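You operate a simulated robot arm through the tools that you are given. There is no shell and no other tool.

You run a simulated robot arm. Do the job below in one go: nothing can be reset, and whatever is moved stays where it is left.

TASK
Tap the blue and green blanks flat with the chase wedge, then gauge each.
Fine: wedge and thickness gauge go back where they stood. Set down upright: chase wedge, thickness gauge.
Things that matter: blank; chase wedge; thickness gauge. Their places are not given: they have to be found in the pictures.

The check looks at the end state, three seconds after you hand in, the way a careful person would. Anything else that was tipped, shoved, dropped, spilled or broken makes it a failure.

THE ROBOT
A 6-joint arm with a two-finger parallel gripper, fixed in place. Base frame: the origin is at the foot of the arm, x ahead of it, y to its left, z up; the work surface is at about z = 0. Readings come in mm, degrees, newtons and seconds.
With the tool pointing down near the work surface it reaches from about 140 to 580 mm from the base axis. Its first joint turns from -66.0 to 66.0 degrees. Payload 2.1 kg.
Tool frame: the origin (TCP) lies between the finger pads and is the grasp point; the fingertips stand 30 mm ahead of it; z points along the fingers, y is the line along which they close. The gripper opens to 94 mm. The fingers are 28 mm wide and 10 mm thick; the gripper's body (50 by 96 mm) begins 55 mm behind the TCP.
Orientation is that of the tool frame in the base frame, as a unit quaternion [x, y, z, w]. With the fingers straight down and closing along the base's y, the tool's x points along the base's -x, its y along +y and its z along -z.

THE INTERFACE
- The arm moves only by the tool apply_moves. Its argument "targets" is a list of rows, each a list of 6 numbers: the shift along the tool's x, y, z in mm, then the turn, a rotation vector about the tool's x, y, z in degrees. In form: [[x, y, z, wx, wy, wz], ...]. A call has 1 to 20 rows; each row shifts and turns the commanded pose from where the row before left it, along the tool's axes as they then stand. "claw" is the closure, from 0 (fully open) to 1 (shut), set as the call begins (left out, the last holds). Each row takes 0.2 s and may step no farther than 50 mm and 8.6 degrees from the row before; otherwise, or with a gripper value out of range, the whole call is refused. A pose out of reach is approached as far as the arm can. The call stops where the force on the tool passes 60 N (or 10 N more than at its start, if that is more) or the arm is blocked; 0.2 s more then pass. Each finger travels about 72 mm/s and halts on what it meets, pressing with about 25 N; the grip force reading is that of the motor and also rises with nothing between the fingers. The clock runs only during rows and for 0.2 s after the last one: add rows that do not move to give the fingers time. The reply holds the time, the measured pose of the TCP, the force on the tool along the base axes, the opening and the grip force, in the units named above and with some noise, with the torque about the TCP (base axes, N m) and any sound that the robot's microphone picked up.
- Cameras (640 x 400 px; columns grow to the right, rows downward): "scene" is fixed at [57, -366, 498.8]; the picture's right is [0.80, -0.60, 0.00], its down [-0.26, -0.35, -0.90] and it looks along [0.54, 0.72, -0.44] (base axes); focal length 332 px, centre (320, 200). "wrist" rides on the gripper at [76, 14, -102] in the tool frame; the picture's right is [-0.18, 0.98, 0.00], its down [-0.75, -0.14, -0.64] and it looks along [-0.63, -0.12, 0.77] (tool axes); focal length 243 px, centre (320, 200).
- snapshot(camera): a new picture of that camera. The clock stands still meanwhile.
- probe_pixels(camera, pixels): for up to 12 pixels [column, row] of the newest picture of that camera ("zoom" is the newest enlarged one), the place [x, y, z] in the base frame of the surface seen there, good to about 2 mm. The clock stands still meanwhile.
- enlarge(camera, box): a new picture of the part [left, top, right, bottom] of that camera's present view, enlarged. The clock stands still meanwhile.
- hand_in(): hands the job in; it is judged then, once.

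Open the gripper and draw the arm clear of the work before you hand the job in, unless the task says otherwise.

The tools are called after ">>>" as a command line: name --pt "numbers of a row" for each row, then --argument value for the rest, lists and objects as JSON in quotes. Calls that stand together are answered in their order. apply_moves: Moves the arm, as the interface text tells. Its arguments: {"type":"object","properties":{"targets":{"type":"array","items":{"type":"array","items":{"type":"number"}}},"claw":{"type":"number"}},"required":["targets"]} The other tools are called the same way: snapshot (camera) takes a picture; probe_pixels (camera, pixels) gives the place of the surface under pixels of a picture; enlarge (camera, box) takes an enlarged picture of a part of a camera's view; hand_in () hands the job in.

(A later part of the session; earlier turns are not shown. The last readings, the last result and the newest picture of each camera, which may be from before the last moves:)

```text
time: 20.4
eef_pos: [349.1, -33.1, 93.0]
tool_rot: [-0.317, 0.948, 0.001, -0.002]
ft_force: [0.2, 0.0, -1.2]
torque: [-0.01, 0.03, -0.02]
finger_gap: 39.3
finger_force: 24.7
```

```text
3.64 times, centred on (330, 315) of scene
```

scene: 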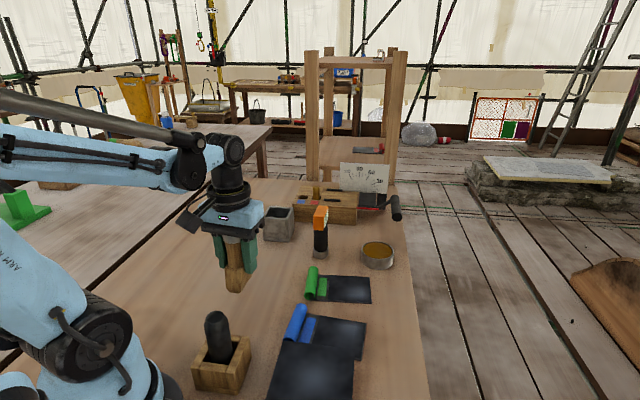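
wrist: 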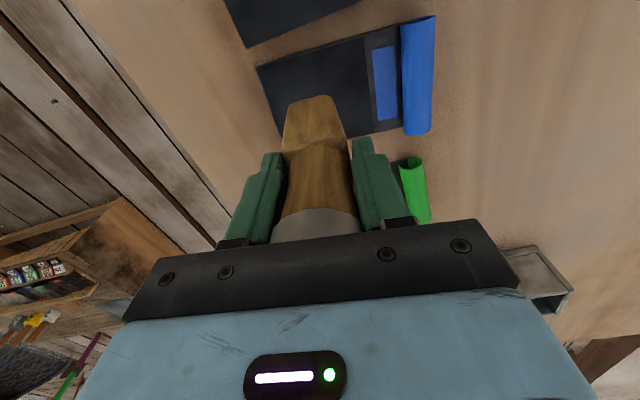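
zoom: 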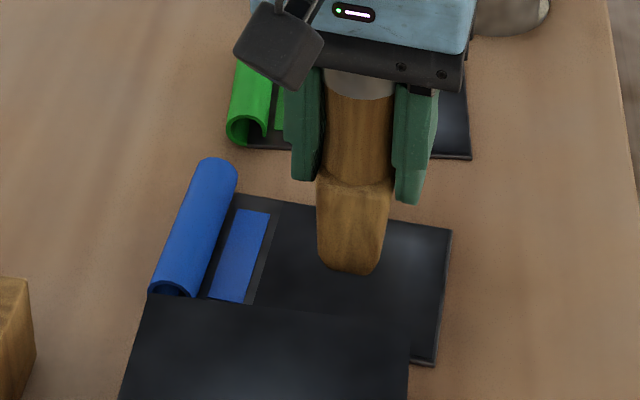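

That tap may have only grazed the surface. I strike again, commanding a few mm below the surface so it truly lands, and look at force and sound.

>>> apply_moves --pt "0 0 27 0 0 0" --claw 1

>>> apply_moves --pt "0 0 -45 0 0 0" --pt "0 0 -45 0 0 0" --pt "0 0 -45 0 0 0" --pt "0 0 0 0 0 0" --claw 1

>>> enlarge --camera "scene" --box '[280, 295, 380, 370]'

>>> enlarge --camera "scene" --box '[340, 305, 380, 365]'

>>> snapshot --camera "wrist"

```text
time: 21.0
eef_pos: [348.9, -32.4, 68.0]
tool_rot: [-0.318, 0.948, 0.002, -0.003]
ft_force: [-1.7, -0.5, 22.0]
torque: [0.21, -0.44, 0.02]
finger_gap: 39.5
finger_force: 25.4
stopped in row 1: the force on the tool passed its limit at 68 N (the readings are from after the stop); the commanded pose is now the measured one
```

```text
time: 22.0
eef_pos: [350.6, -31.6, 203.0]
tool_rot: [-0.317, 0.948, 0.001, -0.003]
ft_force: [-0.2, 0.2, -1.0]
torque: [0.02, -0.03, -0.02]
finger_gap: 39.4
finger_force: 24.7
```

```text
5.33 times, centred on (330, 332) of scene
```

zoom: 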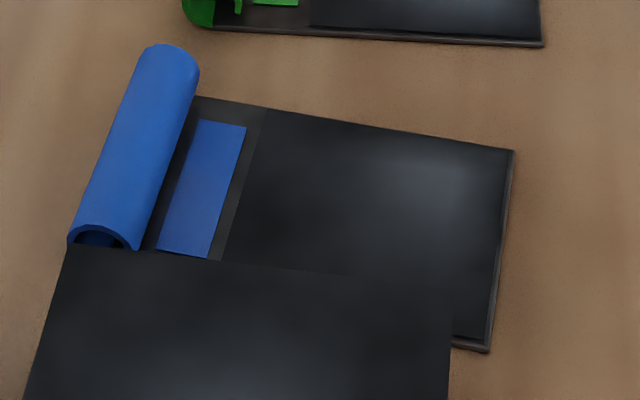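

```text
6.67 times, centred on (360, 335) of scene
```

zoom: 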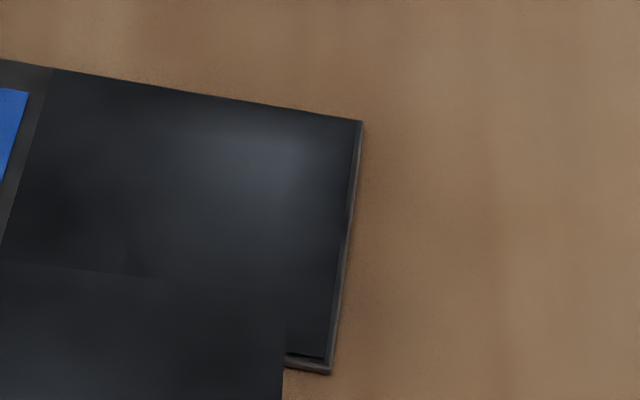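

```text
taken
```

wrist: 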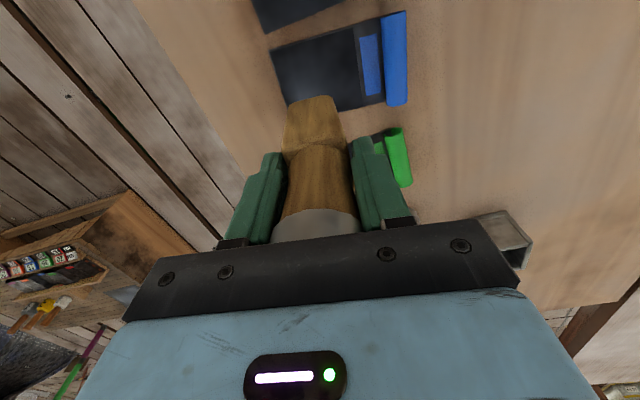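

No visible change in the plate. Before trying more, I look closely at the gauge and its label, and at the wedge foot in hand.

>>> enlarge --camera "scene" --box '[295, 195, 345, 265]'

>>> enlarge --camera "scene" --box '[280, 200, 400, 330]'

>>> enlarge --camera "scene" --box '[180, 290, 270, 400]'

```text
5.71 times, centred on (320, 230) of scene
```

zoom: 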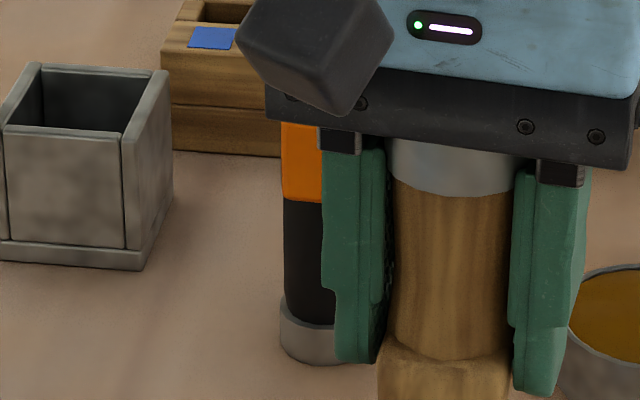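

```text
3.08 times, centred on (340, 265) of scene
```

zoom: 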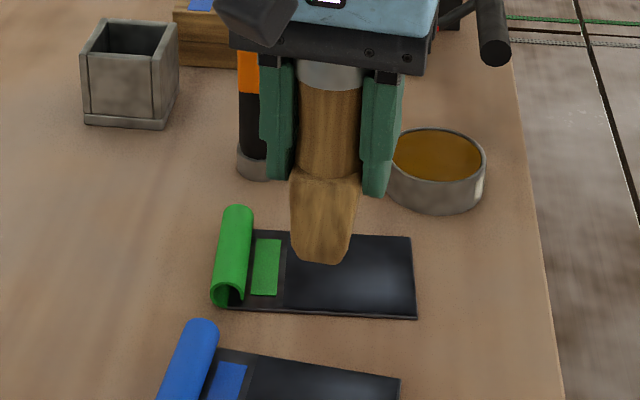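

```text
3.64 times, centred on (225, 345) of scene
```

zoom: 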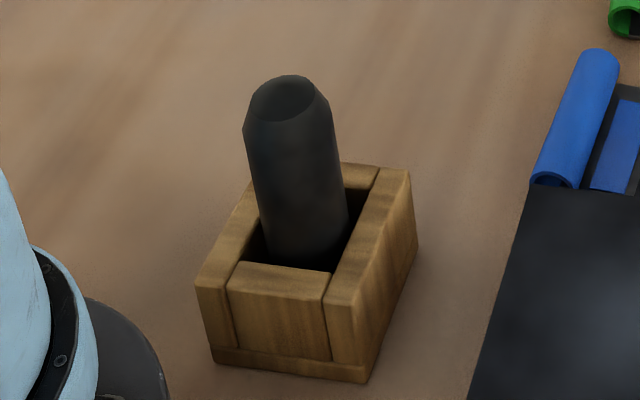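

I need to see the gauge's label, but first I check where the tall frame and the bending block stand so as to move safely.

>>> snapshot --camera "scene"

>>> probe_pixels --camera "scene" --pixels '[[312, 70], [312, 140], [390, 70], [388, 140], [300, 205], [350, 215], [275, 225], [362, 175], [395, 205], [380, 255], [330, 60]]'

```text
taken
```

scene: 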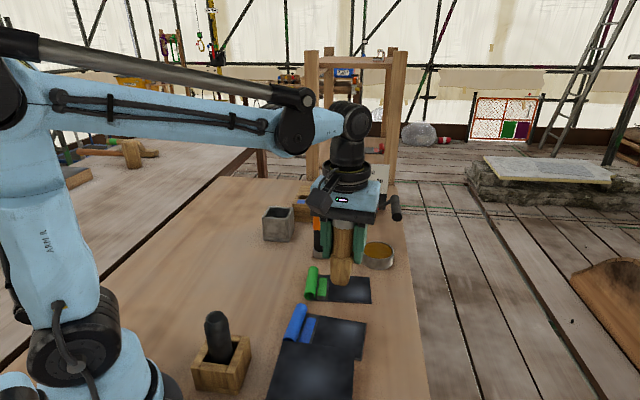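

```text
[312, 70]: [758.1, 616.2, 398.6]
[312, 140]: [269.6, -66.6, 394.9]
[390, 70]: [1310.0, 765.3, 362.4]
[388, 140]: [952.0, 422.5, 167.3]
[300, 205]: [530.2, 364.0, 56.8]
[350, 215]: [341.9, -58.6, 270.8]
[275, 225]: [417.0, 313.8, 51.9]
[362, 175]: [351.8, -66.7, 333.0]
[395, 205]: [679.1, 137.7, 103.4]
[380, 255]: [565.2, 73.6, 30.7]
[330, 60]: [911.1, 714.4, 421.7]
```

The frame is far off (beyond x=750), and the bending block is low. I rise and move to where the wrist camera sees the gauge's label from the -x,+y side.

>>> apply_moves --pt "0 0 -44 0 0 0" --pt "0 0 -44 0 0 0" --pt "-30.4 29.3 0 0 0 0" --pt "-30.4 29.3 0 0 0 0" --pt "-30.4 29.3 0 0 0 0" --pt "-30.4 29.3 0 0 0 0" --pt "-30.4 29.3 0 0 0 0" --pt "-30.4 29.3 0 0 0 0" --pt "-30.4 29.3 0 0 0 0" --pt "-30.4 29.3 0 0 0 0" --pt "0 0 0 0 0 0" --claw 1

>>> snapshot --camera "wrist"

>>> enlarge --camera "wrist" --box '[150, 40, 270, 140]'

>>> enlarge --camera "scene" --box '[295, 195, 345, 265]'

```text
time: 24.4
eef_pos: [404.9, 302.7, 291.0]
tool_rot: [-0.317, 0.948, 0.0, -0.003]
ft_force: [0.9, 0.2, -2.0]
torque: [0.04, -0.04, 0.0]
finger_gap: 39.5
finger_force: 25.0
```

```text
taken
```

wrist: 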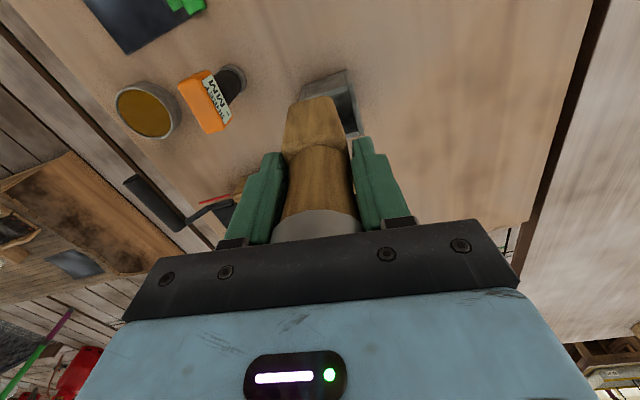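

```text
4.00 times, centred on (210, 90) of wrist
```

zoom: 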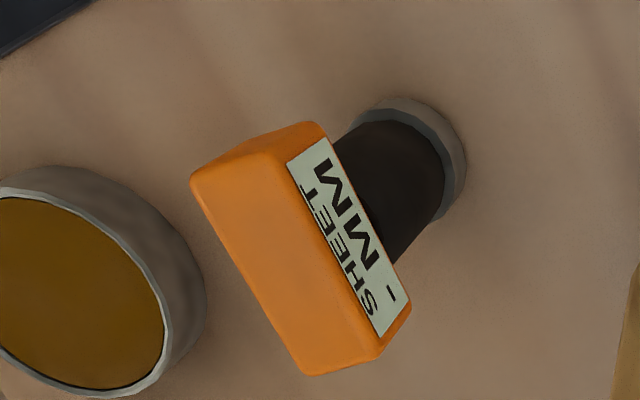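

```text
5.71 times, centred on (320, 230) of scene
```

zoom: 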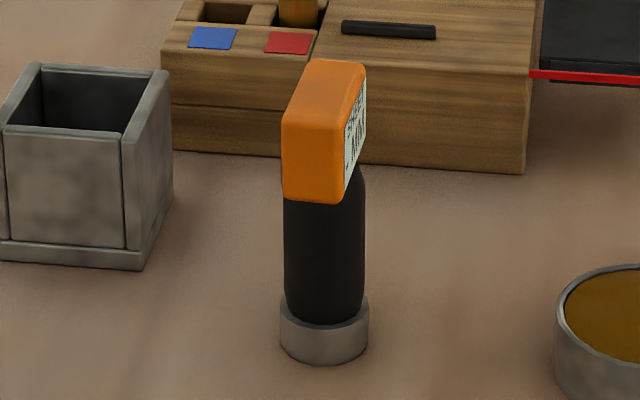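

The label reads "- MM SHEET" (no reading yet). I probe the head's faces to learn its orientation.

>>> probe_pixels --camera "wrist" --pixels '[[183, 88], [203, 76], [197, 105], [210, 127], [231, 118], [207, 84], [225, 118], [218, 95], [230, 80], [222, 68], [238, 78], [188, 82]]'

>>> probe_pixels --camera "zoom" --pixels '[[290, 120], [290, 185], [340, 120], [340, 190], [350, 150], [360, 100], [320, 75], [345, 65], [325, 250], [290, 250], [320, 340], [362, 250]]'

```text
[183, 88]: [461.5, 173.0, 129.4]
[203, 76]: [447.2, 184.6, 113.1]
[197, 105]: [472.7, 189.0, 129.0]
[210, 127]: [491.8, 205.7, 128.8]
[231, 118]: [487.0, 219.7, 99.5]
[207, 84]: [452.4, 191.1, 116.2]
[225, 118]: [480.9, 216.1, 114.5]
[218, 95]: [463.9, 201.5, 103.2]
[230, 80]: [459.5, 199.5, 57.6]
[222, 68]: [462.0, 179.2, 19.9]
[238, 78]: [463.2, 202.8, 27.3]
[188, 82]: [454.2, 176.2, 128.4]
```

```text
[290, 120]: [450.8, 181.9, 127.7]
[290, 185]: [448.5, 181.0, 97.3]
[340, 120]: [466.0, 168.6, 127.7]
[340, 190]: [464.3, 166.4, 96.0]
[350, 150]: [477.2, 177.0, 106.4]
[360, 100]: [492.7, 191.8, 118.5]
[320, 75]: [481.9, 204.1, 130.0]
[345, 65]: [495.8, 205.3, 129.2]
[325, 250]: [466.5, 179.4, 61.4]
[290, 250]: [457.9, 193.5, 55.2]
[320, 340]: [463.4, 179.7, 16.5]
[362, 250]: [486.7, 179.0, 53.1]
```

Both long sides of the gauge head carry a "- MM SHEET" display; the head runs at ~52° and the body's centre is about (472.5,192.5). Next I carry the wedge over the green panel (centre about (444,43)) and tap it there too, aligned with it.

>>> apply_moves --pt "20.9 -38.5 0 0 0 0" --pt "20.9 -38.5 0 0 0 0" --pt "20.9 -38.5 0 0 0 0" --pt "20.9 -38.5 0 0 0 0" --pt "20.9 -38.5 0 0 0 0" --pt "20.9 -38.5 0 0 0 0" --pt "0 0 0 0 0 -7" --pt "0 0 50 0 0 0" --pt "0 0 50 0 0 0" --pt "0 0 50 0 0 0" --pt "0 0 40 0 0 0" --pt "0 0 0 0 0 0" --claw 1

>>> enlarge --camera "scene" --box '[270, 210, 410, 330]'

>>> snapshot --camera "wrist"

```text
time: 27.0
eef_pos: [441.4, 39.5, 101.1]
tool_rot: [-0.375, 0.927, 0.001, -0.002]
ft_force: [0.8, -0.3, -1.6]
torque: [0.03, 0.01, 0.01]
finger_gap: 39.7
finger_force: 24.8
```

```text
3.33 times, centred on (340, 270) of scene
```

zoom: 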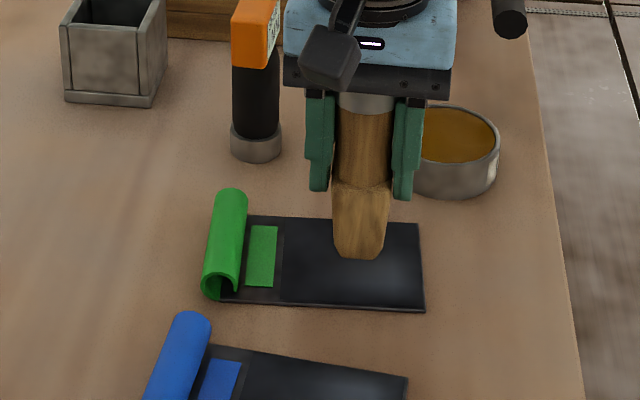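

```text
taken
```

wrist: 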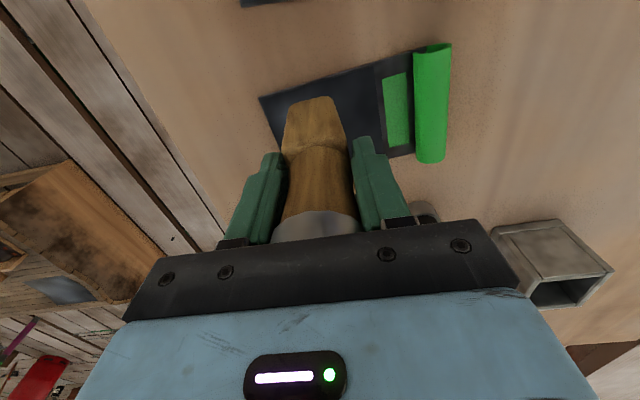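

The wedge is above the green panel's middle, yaw aligned. I tap it: down 20 mm, then steps into contact.

>>> apply_moves --pt "0 0 12 0 0 0" --pt "0 0 12 0 0 0" --pt "0 0 3 0 0 0" --pt "0 0 3 0 0 0" --pt "0 0 2 0 0 0" --claw 1

>>> enlarge --camera "scene" --box '[270, 230, 410, 330]'

```text
time: 28.2
eef_pos: [440.3, 41.1, 68.3]
tool_rot: [-0.375, 0.927, 0.002, -0.004]
ft_force: [-1.1, -0.3, 13.6]
torque: [0.24, -0.3, 0.04]
finger_gap: 39.6
finger_force: 24.8
```

```text
4.00 times, centred on (340, 280) of scene
```

zoom: 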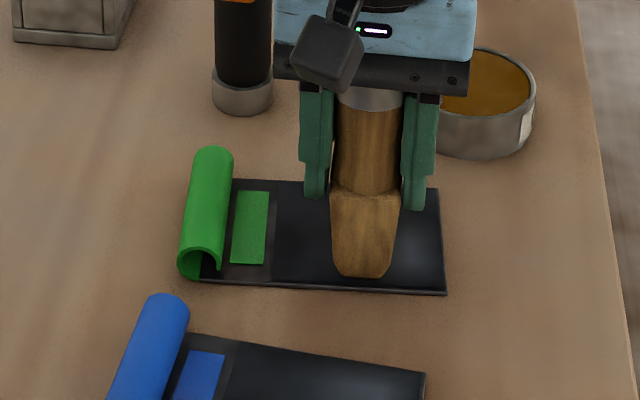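

Light contact (14 N) on green. I press a little harder, then tap at further spots across the plate: toward the strip and toward the far edge.

>>> apply_moves --pt "0 0 2 0 0 0" --pt "0 0 0 0 0 0" --pt "0 0 -17 0 0 0" --pt "0 27 0 0 0 0" --pt "0 0 15 0 0 0" --pt "0 0 2 0 0 0" --pt "0 0 -17 0 0 0" --pt "0 24 0 0 0 0" --pt "0 0 15 0 0 0" --pt "0 0 2 0 0 0" --pt "0 0 0 0 0 0" --claw 1

>>> enlarge --camera "scene" --box '[270, 230, 410, 330]'

>>> snapshot --camera "wrist"

```text
time: 28.8
eef_pos: [442.2, 39.7, 68.9]
tool_rot: [-0.375, 0.927, 0.001, -0.003]
ft_force: [-1.8, 0.4, 17.5]
torque: [0.39, -0.35, 0.01]
finger_gap: 39.3
finger_force: 25.1
stopped in row 3: the force on the tool passed its limit at 62 N (the readings are from after the stop); the commanded pose is now the measured one
```

```text
4.00 times, centred on (340, 280) of scene
```

zoom: 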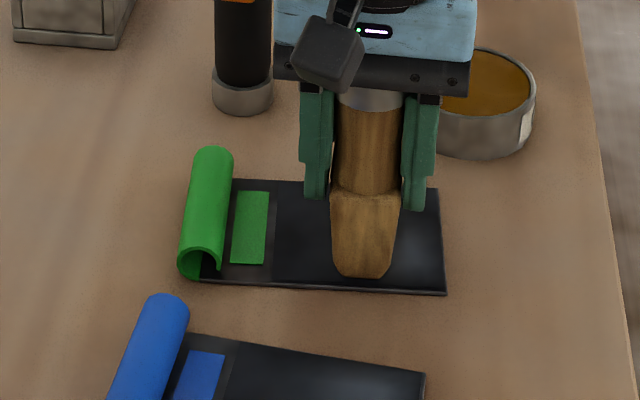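

```text
taken
```

wrist: 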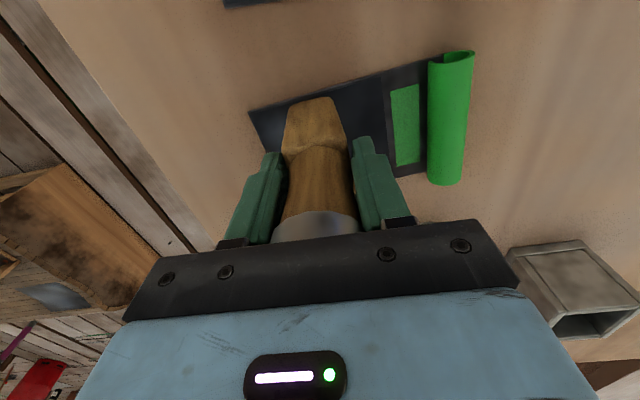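

62 N pressed on the panel. Now I tap nearer the strip: lift 15, shift 45 mm toward the roll, and come down gently.

>>> apply_moves --pt "0 0 -15 0 0 0" --pt "0 45 0 0 0 0" --pt "0 0 12 0 0 0" --pt "0 0 2 0 0 0" --pt "0 0 2 0 0 0" --claw 1

>>> enlarge --camera "scene" --box '[270, 230, 410, 330]'

>>> snapshot --camera "wrist"

```text
time: 30.0
eef_pos: [410.2, 73.0, 68.4]
tool_rot: [-0.375, 0.927, 0.001, -0.004]
ft_force: [-3.5, -1.9, 41.5]
torque: [0.34, -0.45, 0.06]
finger_gap: 39.3
finger_force: 25.1
```

```text
4.00 times, centred on (340, 280) of scene
```

zoom: 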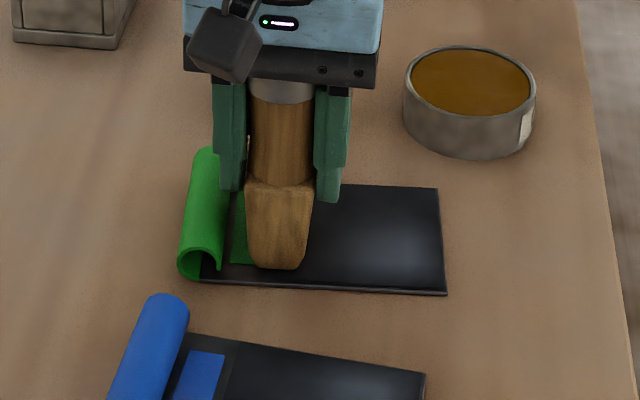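

```text
taken
```

wrist: 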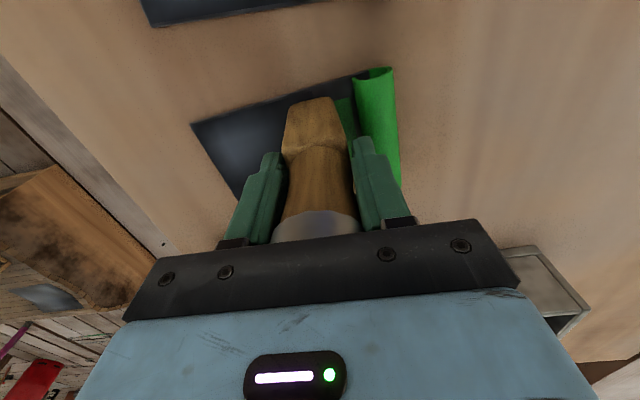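

41 N near the strip. I lift well away and compare the green plate with the earlier close-up.

>>> apply_moves --pt "0 0 -45 0 0 0" --pt "0 0 -45 0 0 0" --pt "0 0 -45 0 0 0" --pt "0 0 -45 0 0 0" --pt "0 0 0 0 0 0" --claw 1

>>> enlarge --camera "scene" --box '[340, 265, 380, 310]'

>>> enlarge --camera "scene" --box '[295, 260, 385, 315]'

>>> snapshot --camera "wrist"

```text
time: 31.2
eef_pos: [410.3, 73.4, 247.9]
tool_rot: [-0.374, 0.927, 0.002, -0.004]
ft_force: [-0.1, -0.3, -1.7]
torque: [0.01, 0.03, -0.02]
finger_gap: 39.4
finger_force: 24.8
```

```text
8.89 times, centred on (360, 288) of scene
```

zoom: 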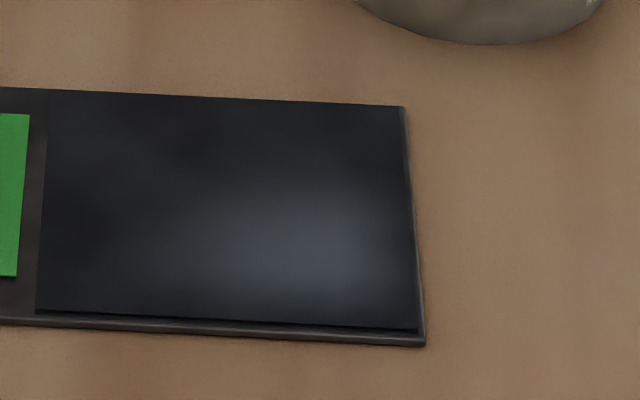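

```text
7.11 times, centred on (340, 288) of scene
```

zoom: 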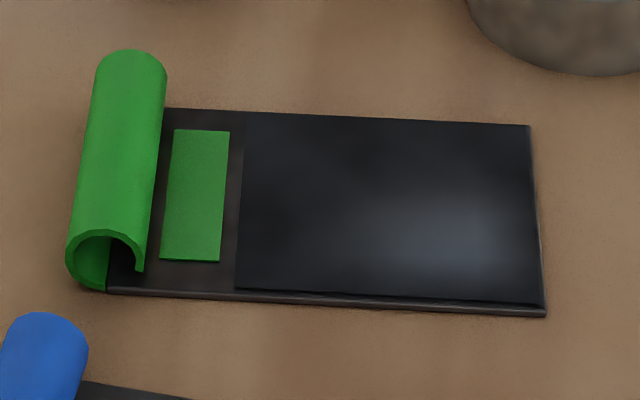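

```text
taken
```

wrist: 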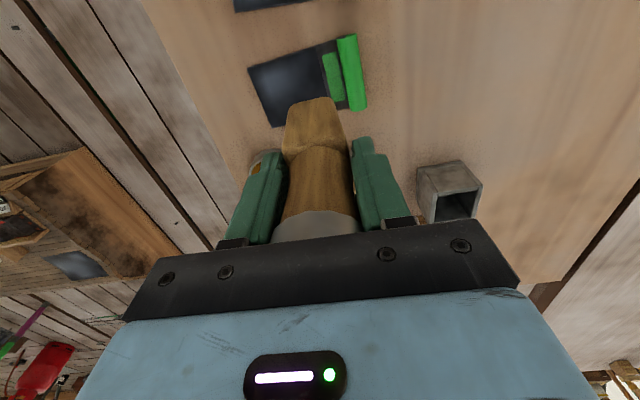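

The green plate is unchanged too. I test the green roll with moderate taps in its middle (about (382,105)): move above it first.

>>> apply_moves --pt "-1.3 42.7 0 0 0 0" --pt "0 0 45 0 0 0" --pt "0 0 45 0 0 0" --pt "0 0 45 0 0 0" --pt "0 0 0 0 0 0" --claw 1

>>> enlarge --camera "scene" --box '[270, 210, 390, 320]'

>>> snapshot --camera "wrist"

```text
time: 32.4
eef_pos: [381.7, 103.8, 112.1]
tool_rot: [-0.374, 0.928, 0.001, -0.003]
ft_force: [0.7, 0.4, -0.9]
torque: [0.04, -0.01, 0.01]
finger_gap: 39.9
finger_force: 25.0
```

```text
3.64 times, centred on (330, 265) of scene
```

zoom: 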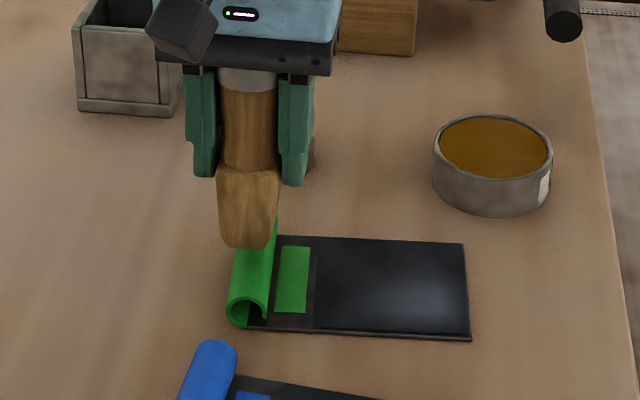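

```text
taken
```

wrist: 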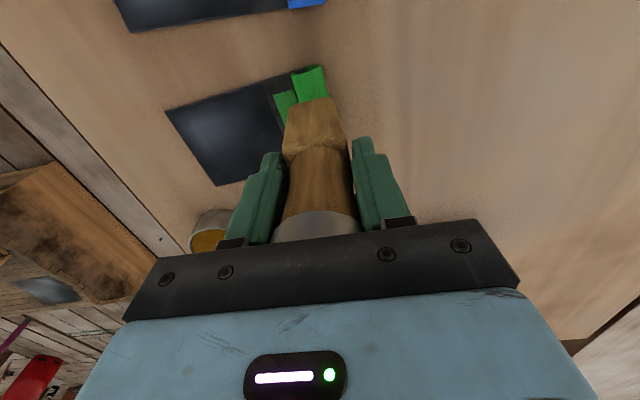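

The foot is above the green roll. I do three taps in a row, each ending about 1 mm into contact.

>>> apply_moves --pt "0 0 22 0 0 0" --pt "0 0 -15 0 0 0" --pt "0 0 15.5 0 0 0" --pt "0 0 -15 0 0 0" --pt "0 0 15.5 0 0 0" --pt "0 0 -15 0 0 0" --pt "0 0 0 0 0 0" --claw 1

>>> enlarge --camera "scene" --box '[270, 210, 390, 320]'

```text
time: 34.0
eef_pos: [381.9, 104.2, 104.4]
tool_rot: [-0.374, 0.927, 0.002, -0.003]
ft_force: [0.1, -0.1, -1.4]
torque: [-0.02, 0.06, 0.0]
finger_gap: 39.7
finger_force: 24.8
```

```text
3.64 times, centred on (330, 265) of scene
```

zoom: 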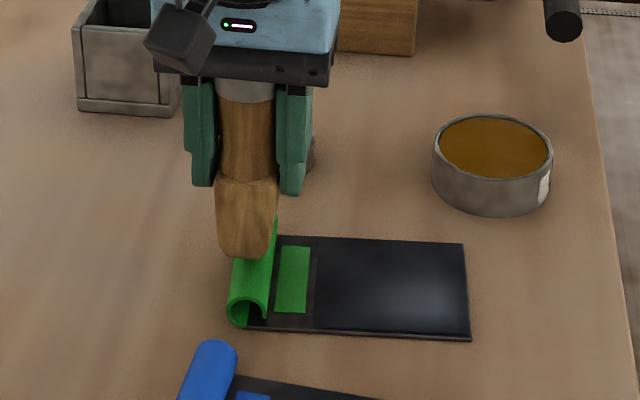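

Nothing changes on the roll either. To learn what state the blanks are in, I'll put the wedge back at its original spot and try the gauge. First I lift and carry the wedge above its place (258.7,137).

>>> apply_moves --pt "0 0 -40 0 0 0" --pt "0 0 -20 0 0 0" --pt "21.8 36.4 0 0 0 0" --pt "21.8 36.4 0 0 0 0" --pt "21.8 36.4 0 0 0 -1" --pt "0 0 0 0 0 0" --pt "0 0 0 0 0 0" --claw 1

>>> snapshot --camera "wrist"

>>> enlarge --camera "scene" --box '[180, 170, 340, 300]'

```text
time: 35.6
eef_pos: [258.3, 136.7, 165.8]
tool_rot: [-0.383, 0.924, 0.001, -0.003]
ft_force: [0.4, 0.5, -1.4]
torque: [-0.01, 0.01, 0.01]
finger_gap: 39.6
finger_force: 25.0
```

```text
taken
```

wrist: 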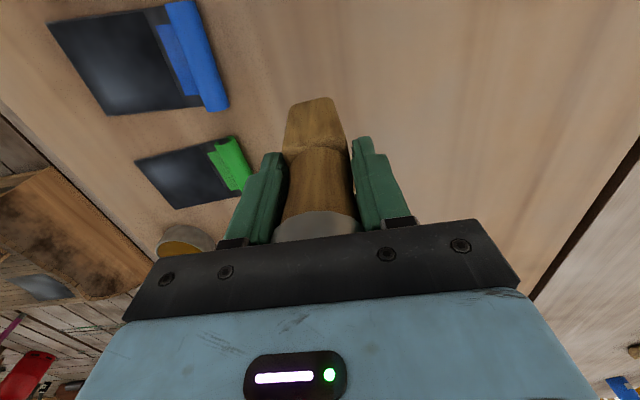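

```text
3.08 times, centred on (260, 235) of scene
```

zoom: 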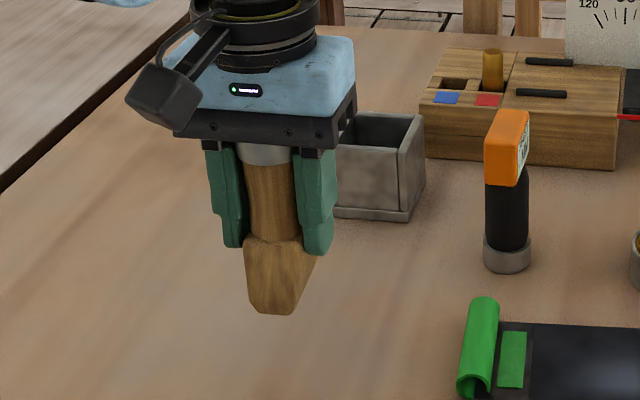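

The wedge hangs upright above its spot. I lower it to just above the table and then in 1.5 mm steps until it touches.

>>> apply_moves --pt "-0.5 -0.1 45 0 0 0" --pt "0 0 45 0 0 0" --pt "0 0 5 0 0 0" --pt "0 0 1.5 0 0 0" --pt "0 0 1.5 0 0 0" --pt "0 0 0 0 0 0" --claw 1

```text
time: 37.0
eef_pos: [259.0, 138.4, 66.3]
tool_rot: [-0.382, 0.924, 0.002, -0.004]
ft_force: [-0.1, 0.1, -1.5]
torque: [-0.01, 0.0, 0.01]
finger_gap: 39.8
finger_force: 24.5
```

Not yet touching at z 66.3; I go on in 1 mm steps.

>>> apply_moves --pt "0 0 1 0 0 0" --pt "0 0 1 0 0 0" --pt "0 0 0 0 0 0" --claw 1

```text
time: 37.8
eef_pos: [258.6, 138.9, 65.5]
tool_rot: [-0.383, 0.924, 0.002, -0.003]
ft_force: [-0.8, 0.0, 0.3]
torque: [0.02, -0.07, 0.0]
finger_gap: 39.6
finger_force: 24.8
```

Contact is just starting (force shift of ~2 N). One more millimetre, then I open the fingers.

>>> apply_moves --pt "0 0 1 0 0 0" --pt "0 0 0 0 0 0" --claw 1

>>> apply_moves --pt "0 0 0 0 0 0" --pt "0 0 0 0 0 0" --pt "0 0 0 0 0 0" --pt "0 0 0 0 0 0" --pt "0 0 -5 0 0 0" --claw 0

>>> snapshot --camera "wrist"

>>> enlarge --camera "scene" --box '[180, 200, 340, 330]'

```text
time: 38.4
eef_pos: [258.2, 138.4, 65.5]
tool_rot: [-0.383, 0.924, 0.001, -0.004]
ft_force: [-4.1, -2.5, 45.0]
torque: [0.23, -0.53, 0.04]
finger_gap: 39.8
finger_force: 25.4
```

```text
time: 39.6
eef_pos: [258.2, 138.1, 69.0]
tool_rot: [-0.383, 0.924, 0.001, -0.004]
ft_force: [-0.4, -0.9, -0.1]
torque: [0.02, -0.04, 0.01]
finger_gap: 93.8
finger_force: 0.1
```

```text
taken
```

wrist: 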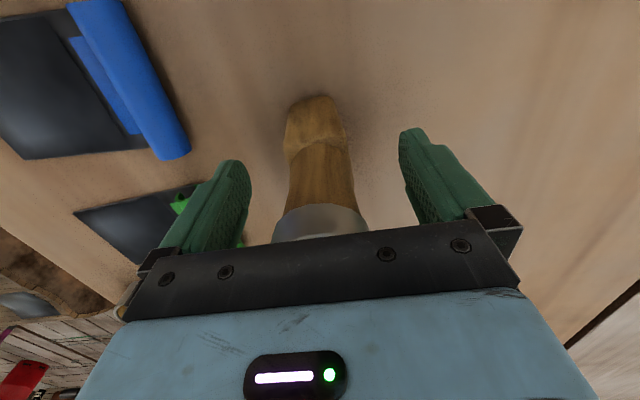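

```text
3.08 times, centred on (260, 265) of scene
```

zoom: 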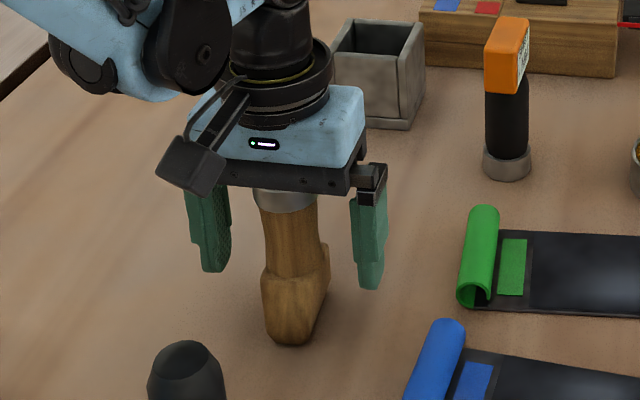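

The wedge stands upright on its own. I rise straight up and go above the gauge, turning 7° so the fingers close across the head's narrow width.

>>> apply_moves --pt "0 0 -45 0 0 0" --pt "0 0 -45 0 0 0" --pt "0 0 -45 0 0 0" --pt "0 0 -45 0 0 0" --pt "0 0 -40 0 0 0" --pt "-38 -22.6 0 0 0 0" --pt "-38 -22.6 0 0 0 0" --pt "-38 -22.6 0 0 0 0" --pt "-38 -22.6 0 0 0 0" --pt "-38 -22.6 0 0 0 0" --pt "0 0 0 0 0 -7" --pt "0 0 0 0 0 0" --claw 0

>>> snapshot --camera "wrist"

>>> enlarge --camera "scene" --box '[180, 190, 380, 330]'

```text
time: 42.2
eef_pos: [474.3, 190.2, 286.7]
tool_rot: [-0.439, 0.899, 0.003, -0.004]
ft_force: [0.1, 0.1, -0.2]
torque: [0.0, 0.03, -0.01]
finger_gap: 94.1
finger_force: 0.1
```

```text
taken
```

wrist: 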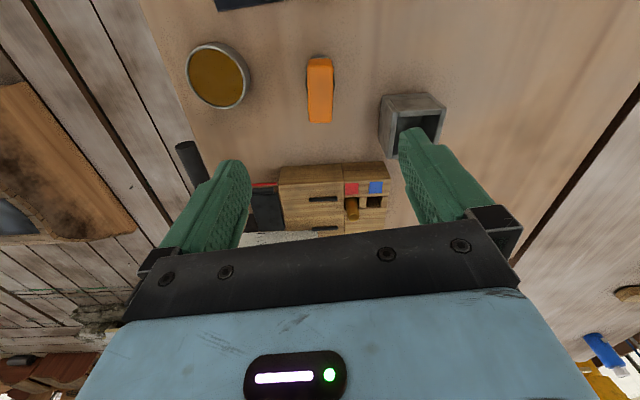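

```text
2.86 times, centred on (280, 260) of scene
```

zoom: 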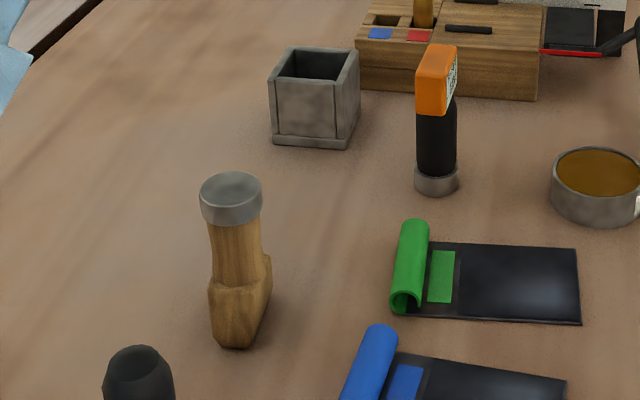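

The gauge's orange head is at wrist (320,90). I zoom and probe its top corners for centre and yaw.

>>> enlarge --camera "wrist" --box '[280, 40, 360, 140]'

>>> probe_pixels --camera "wrist" --pixels '[[310, 68], [330, 68], [312, 118], [330, 118], [320, 90], [310, 90], [331, 90], [320, 70], [320, 118]]'

```text
4.00 times, centred on (320, 90) of wrist
```

zoom: 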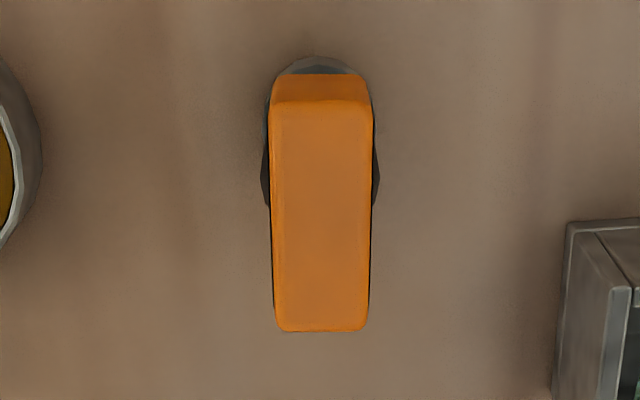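

```text
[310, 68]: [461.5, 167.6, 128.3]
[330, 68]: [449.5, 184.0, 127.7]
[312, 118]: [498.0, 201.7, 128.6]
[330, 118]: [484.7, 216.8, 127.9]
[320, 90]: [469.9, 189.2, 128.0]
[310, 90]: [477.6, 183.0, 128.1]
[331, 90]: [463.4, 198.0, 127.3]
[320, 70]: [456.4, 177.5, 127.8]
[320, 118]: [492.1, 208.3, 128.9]
```

The head's top centre is (473.5,192.3) and its long side is at ~43°, so I turn back 9°, shift 2 mm and descend to TCP z≈81.

>>> apply_moves --pt "0 0 0 0 0 4.5" --pt "0 0 0 0 0 4.5" --pt "-0.8 2 41 0 0 0" --pt "0 0 41 0 0 0" --pt "0 0 0 0 0 0" --claw 0

>>> snapshot --camera "wrist"

```text
time: 43.4
eef_pos: [472.3, 195.0, 206.8]
tool_rot: [-0.367, 0.93, 0.001, -0.003]
ft_force: [-0.2, -0.1, -0.1]
torque: [0.02, 0.0, 0.0]
finger_gap: 94.2
finger_force: 0.1
```

```text
taken
```

wrist: 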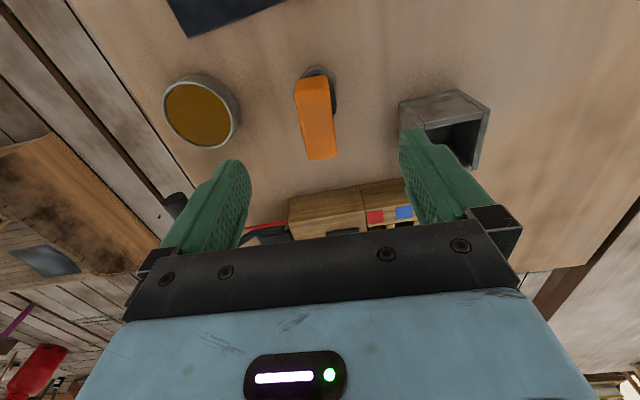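

I re-probe the head at this closer range to refine the centring.

>>> probe_pixels --camera "wrist" --pixels '[[299, 90], [327, 84], [308, 156], [335, 153], [317, 120], [303, 122], [332, 118], [333, 80], [334, 105]]'

>>> apply_moves --pt "0 0 0 0 0 0" --claw 0

```text
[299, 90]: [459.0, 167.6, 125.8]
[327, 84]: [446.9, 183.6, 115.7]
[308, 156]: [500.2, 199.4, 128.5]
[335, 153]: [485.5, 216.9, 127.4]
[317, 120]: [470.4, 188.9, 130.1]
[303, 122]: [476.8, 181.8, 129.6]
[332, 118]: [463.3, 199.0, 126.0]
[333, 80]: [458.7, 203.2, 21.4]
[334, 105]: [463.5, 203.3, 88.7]
```

```text
time: 43.8
eef_pos: [474.4, 194.6, 205.5]
tool_rot: [-0.367, 0.93, 0.003, -0.003]
ft_force: [0.4, 0.0, -0.3]
torque: [-0.01, -0.02, 0.01]
finger_gap: 94.1
finger_force: 0.1
```

The gauge is within 2 mm of the gripper's midline; I shift by (1.5,-1.5) and descend to grip height.

>>> apply_moves --pt "1.5 -1.5 41 0 0 0" --pt "0 0 41 0 0 0" --pt "0 0 41 0 0 0" --pt "0 0 0 0 0 0" --claw 0

>>> snapshot --camera "wrist"

>>> enlarge --camera "scene" --box '[260, 150, 380, 270]'

```text
time: 44.8
eef_pos: [471.2, 192.6, 82.9]
tool_rot: [-0.366, 0.931, 0.002, -0.003]
ft_force: [-0.3, 0.0, -0.3]
torque: [0.0, 0.0, 0.05]
finger_gap: 94.0
finger_force: 0.0
```

```text
taken
```

wrist: 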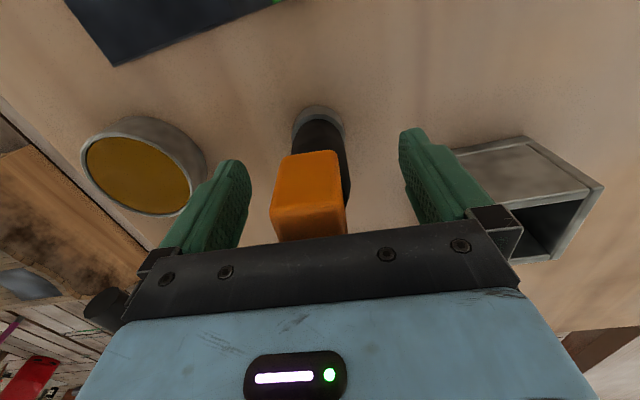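

```text
3.33 times, centred on (320, 210) of scene
```

zoom: 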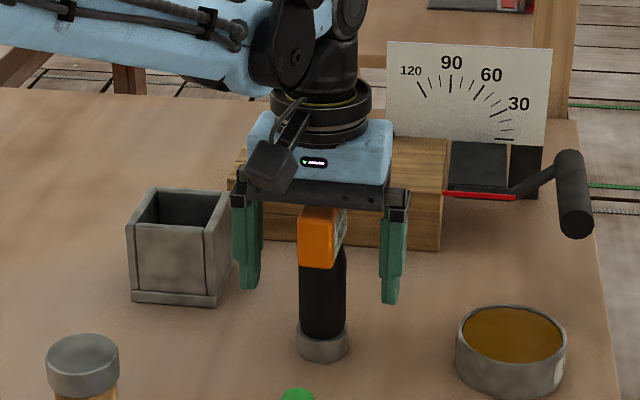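

The head sits between the open fingers, clear of the palm and the grey box. I close.

>>> apply_moves --pt "0 0 0 0 0 0" --pt "0 0 0 0 0 0" --pt "0 0 0 0 0 0" --pt "0 0 0 0 0 0" --pt "0 0 0 0 0 0" --claw 1

>>> snapshot --camera "wrist"

>>> enlarge --camera "scene" --box '[260, 150, 380, 270]'

```text
time: 46.0
eef_pos: [471.6, 194.0, 82.4]
tool_rot: [-0.367, 0.93, 0.002, -0.003]
ft_force: [0.4, -0.3, 0.0]
torque: [-0.04, 0.02, 0.0]
finger_gap: 36.0
finger_force: 24.9
```

```text
taken
```

wrist: 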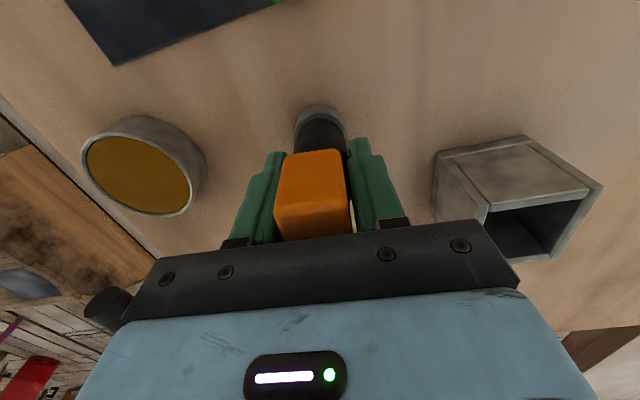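

```text
3.33 times, centred on (320, 210) of scene
```

zoom: 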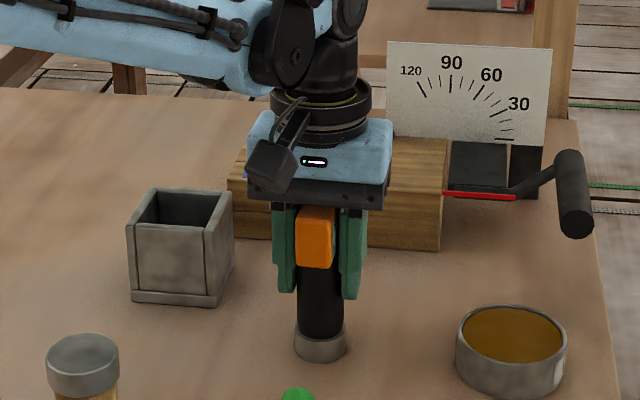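

The gauge is gripped (36 mm). I lift it 60 mm and carry it over the green panel's centre (444,43) to hover.

>>> apply_moves --pt "0 0 -20 0 0 0" --pt "0 0 -40 0 0 0" --pt "31.2 -22.6 0 0 0 0" --pt "31.2 -22.6 0 0 0 0" --pt "31.2 -22.6 0 0 0 0" --pt "31.2 -22.6 0 0 0 0" --pt "0 0 0 0 0 0" --claw 1

>>> snapshot --camera "wrist"

>>> enlarge --camera "scene" --box '[280, 180, 400, 310]'

```text
time: 47.6
eef_pos: [444.1, 40.7, 143.7]
tool_rot: [-0.366, 0.931, 0.002, -0.003]
ft_force: [0.8, 0.2, -2.4]
torque: [-0.02, -0.01, 0.01]
finger_gap: 35.9
finger_force: 25.1
```

```text
taken
```

wrist: 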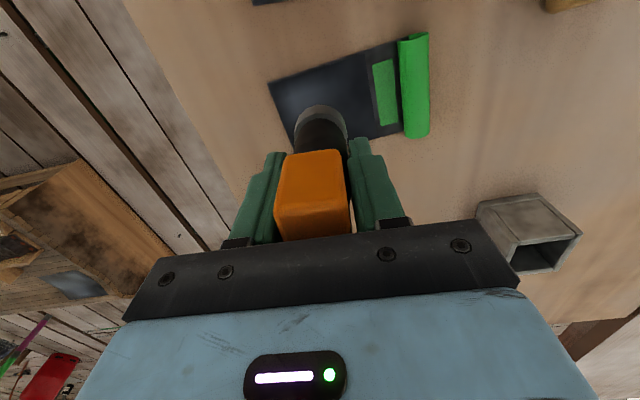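

```text
3.08 times, centred on (340, 245) of scene
```

zoom: 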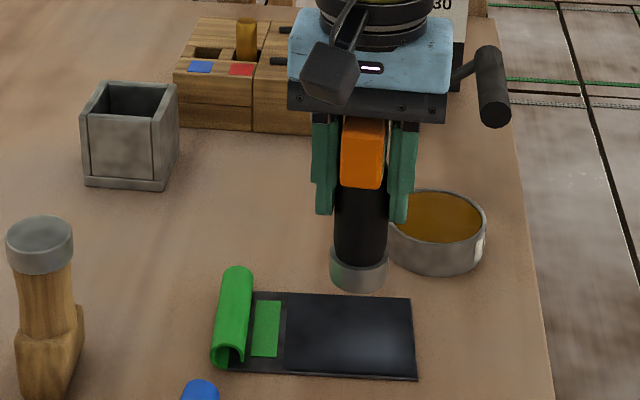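

I lower the gauge foot gently onto the green panel.

>>> apply_moves --pt "0 0 25 0 0 0" --pt "0 0 22 0 0 0" --pt "0 0 3 0 0 0" --pt "0 0 2 0 0 0" --pt "0 0 2 0 0 0" --pt "0 0 1 0 0 0" --pt "0 0 0 0 0 0" --claw 1

>>> enlarge --camera "scene" --box '[300, 200, 400, 310]'

>>> snapshot --camera "wrist"

```text
time: 49.2
eef_pos: [442.4, 41.0, 88.3]
tool_rot: [-0.366, 0.931, 0.002, -0.003]
ft_force: [-0.2, 0.1, -1.3]
torque: [-0.01, -0.03, 0.0]
finger_gap: 35.4
finger_force: 25.2
```

```text
3.64 times, centred on (350, 255) of scene
```

zoom: 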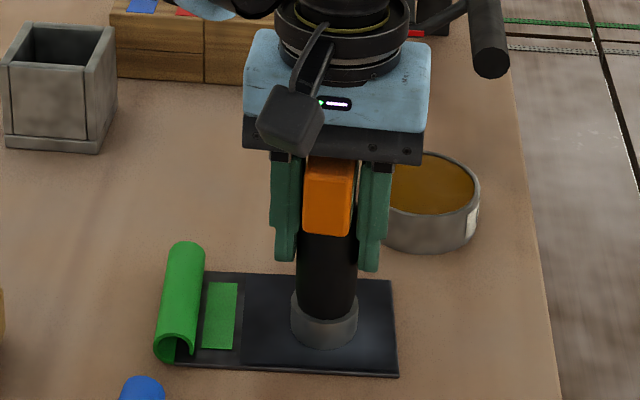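

```text
taken
```

wrist: 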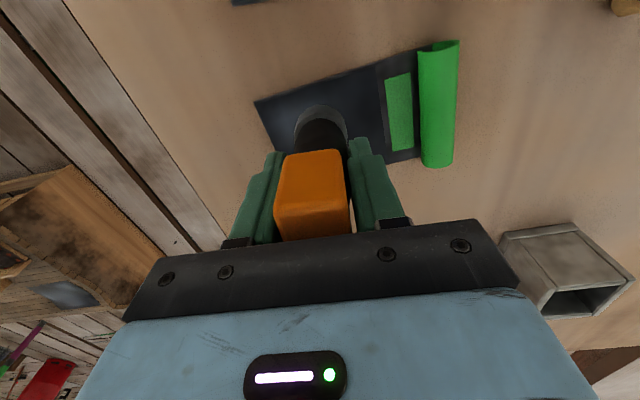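

Almost touching (force unchanged). I continue in 1 mm steps until contact.

>>> apply_moves --pt "0 0 1 0 0 0" --pt "0 0 1 0 0 0" --pt "0 0 1 0 0 0" --pt "0 0 0 0 0 0" --pt "0 0 0 0 0 0" --claw 1

>>> enlarge --camera "scene" --box '[320, 230, 370, 300]'

```text
time: 50.4
eef_pos: [443.1, 42.6, 85.5]
tool_rot: [-0.367, 0.93, 0.001, -0.004]
ft_force: [2.5, 3.6, 22.1]
torque: [0.04, -0.33, 0.01]
finger_gap: 35.6
finger_force: 25.0
```

```text
5.71 times, centred on (345, 265) of scene
```

zoom: 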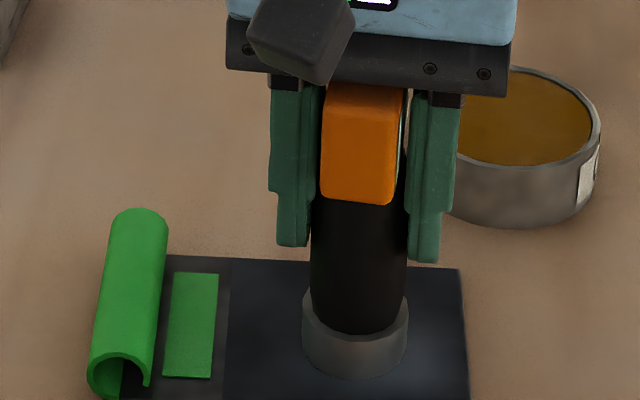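

Contact at 22 N. To read the display I release the gauge standing on the panel and rise to look at it.

>>> apply_moves --pt "0 0 -0.7 0 0 0" --pt "0 0 0 0 0 0" --claw 1

>>> apply_moves --pt "0 0 0 0 0 0" --pt "0 0 0 0 0 0" --pt "0 0 0 0 0 0" --pt "0 0 0 0 0 0" --claw 0

>>> enlarge --camera "scene" --box '[320, 220, 370, 300]'

```text
time: 51.0
eef_pos: [442.2, 41.3, 86.7]
tool_rot: [-0.366, 0.931, 0.001, -0.005]
ft_force: [0.9, -0.2, -2.0]
torque: [0.03, -0.02, 0.03]
finger_gap: 35.5
finger_force: 24.7
```

```text
time: 52.0
eef_pos: [442.0, 42.2, 85.4]
tool_rot: [-0.367, 0.93, 0.002, -0.003]
ft_force: [-0.3, -0.9, -0.6]
torque: [0.03, 0.0, 0.01]
finger_gap: 94.1
finger_force: 0.0
```

```text
5.00 times, centred on (345, 260) of scene
```

zoom: 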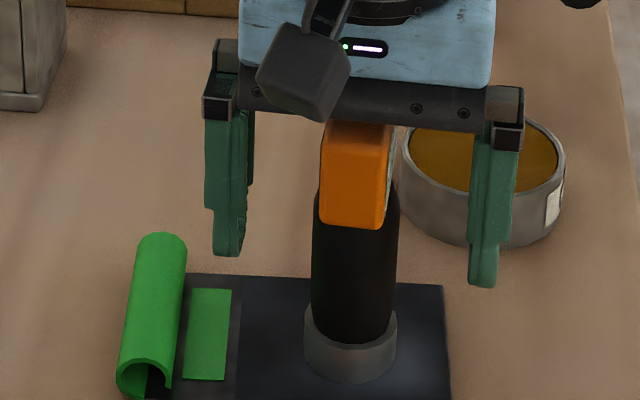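

The gauge stands on the green panel. I rise straight up and move aside to read its display from the +y side.

>>> apply_moves --pt "0 0 -41 0 0 0" --pt "0 0 -41 0 0 0" --pt "0 0 -41 0 0 0" --pt "0 0 -41 0 0 0" --pt "0 0 -41 0 0 0" --pt "-8.4 42.3 0 0 0 0" --pt "-8.4 42.3 0 0 0 0" --pt "-8.4 42.3 0 0 0 0" --pt "0 0 0 0 0 0" --claw 0

>>> snapshot --camera "wrist"

>>> enlarge --camera "wrist" --box '[150, 40, 290, 150]'

>>> enlarge --camera "scene" --box '[320, 220, 370, 300]'

```text
time: 54.0
eef_pos: [376.7, 152.4, 290.4]
tool_rot: [-0.366, 0.93, 0.001, -0.003]
ft_force: [0.0, -0.7, -0.3]
torque: [0.01, -0.01, 0.0]
finger_gap: 93.9
finger_force: 0.0
```

```text
taken
```

wrist: 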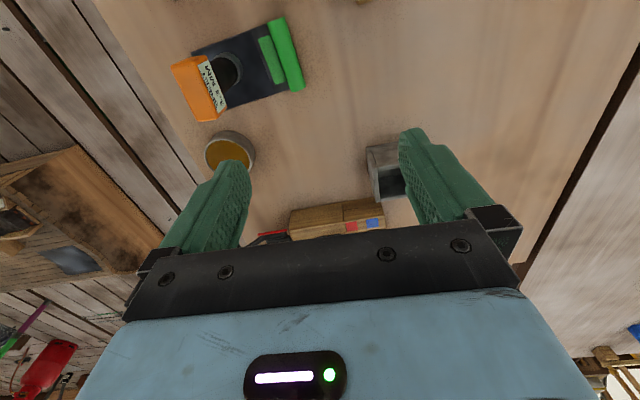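

```text
3.64 times, centred on (220, 95) of wrist
```

zoom: 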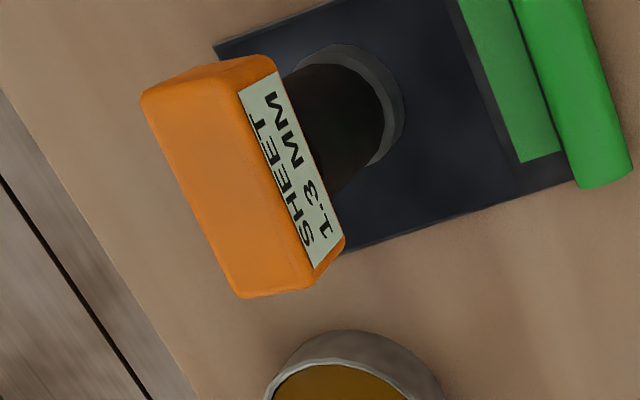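

```text
5.00 times, centred on (345, 260) of scene
```

zoom: 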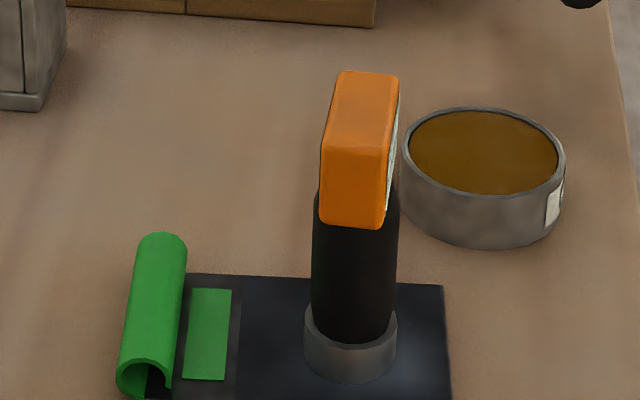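

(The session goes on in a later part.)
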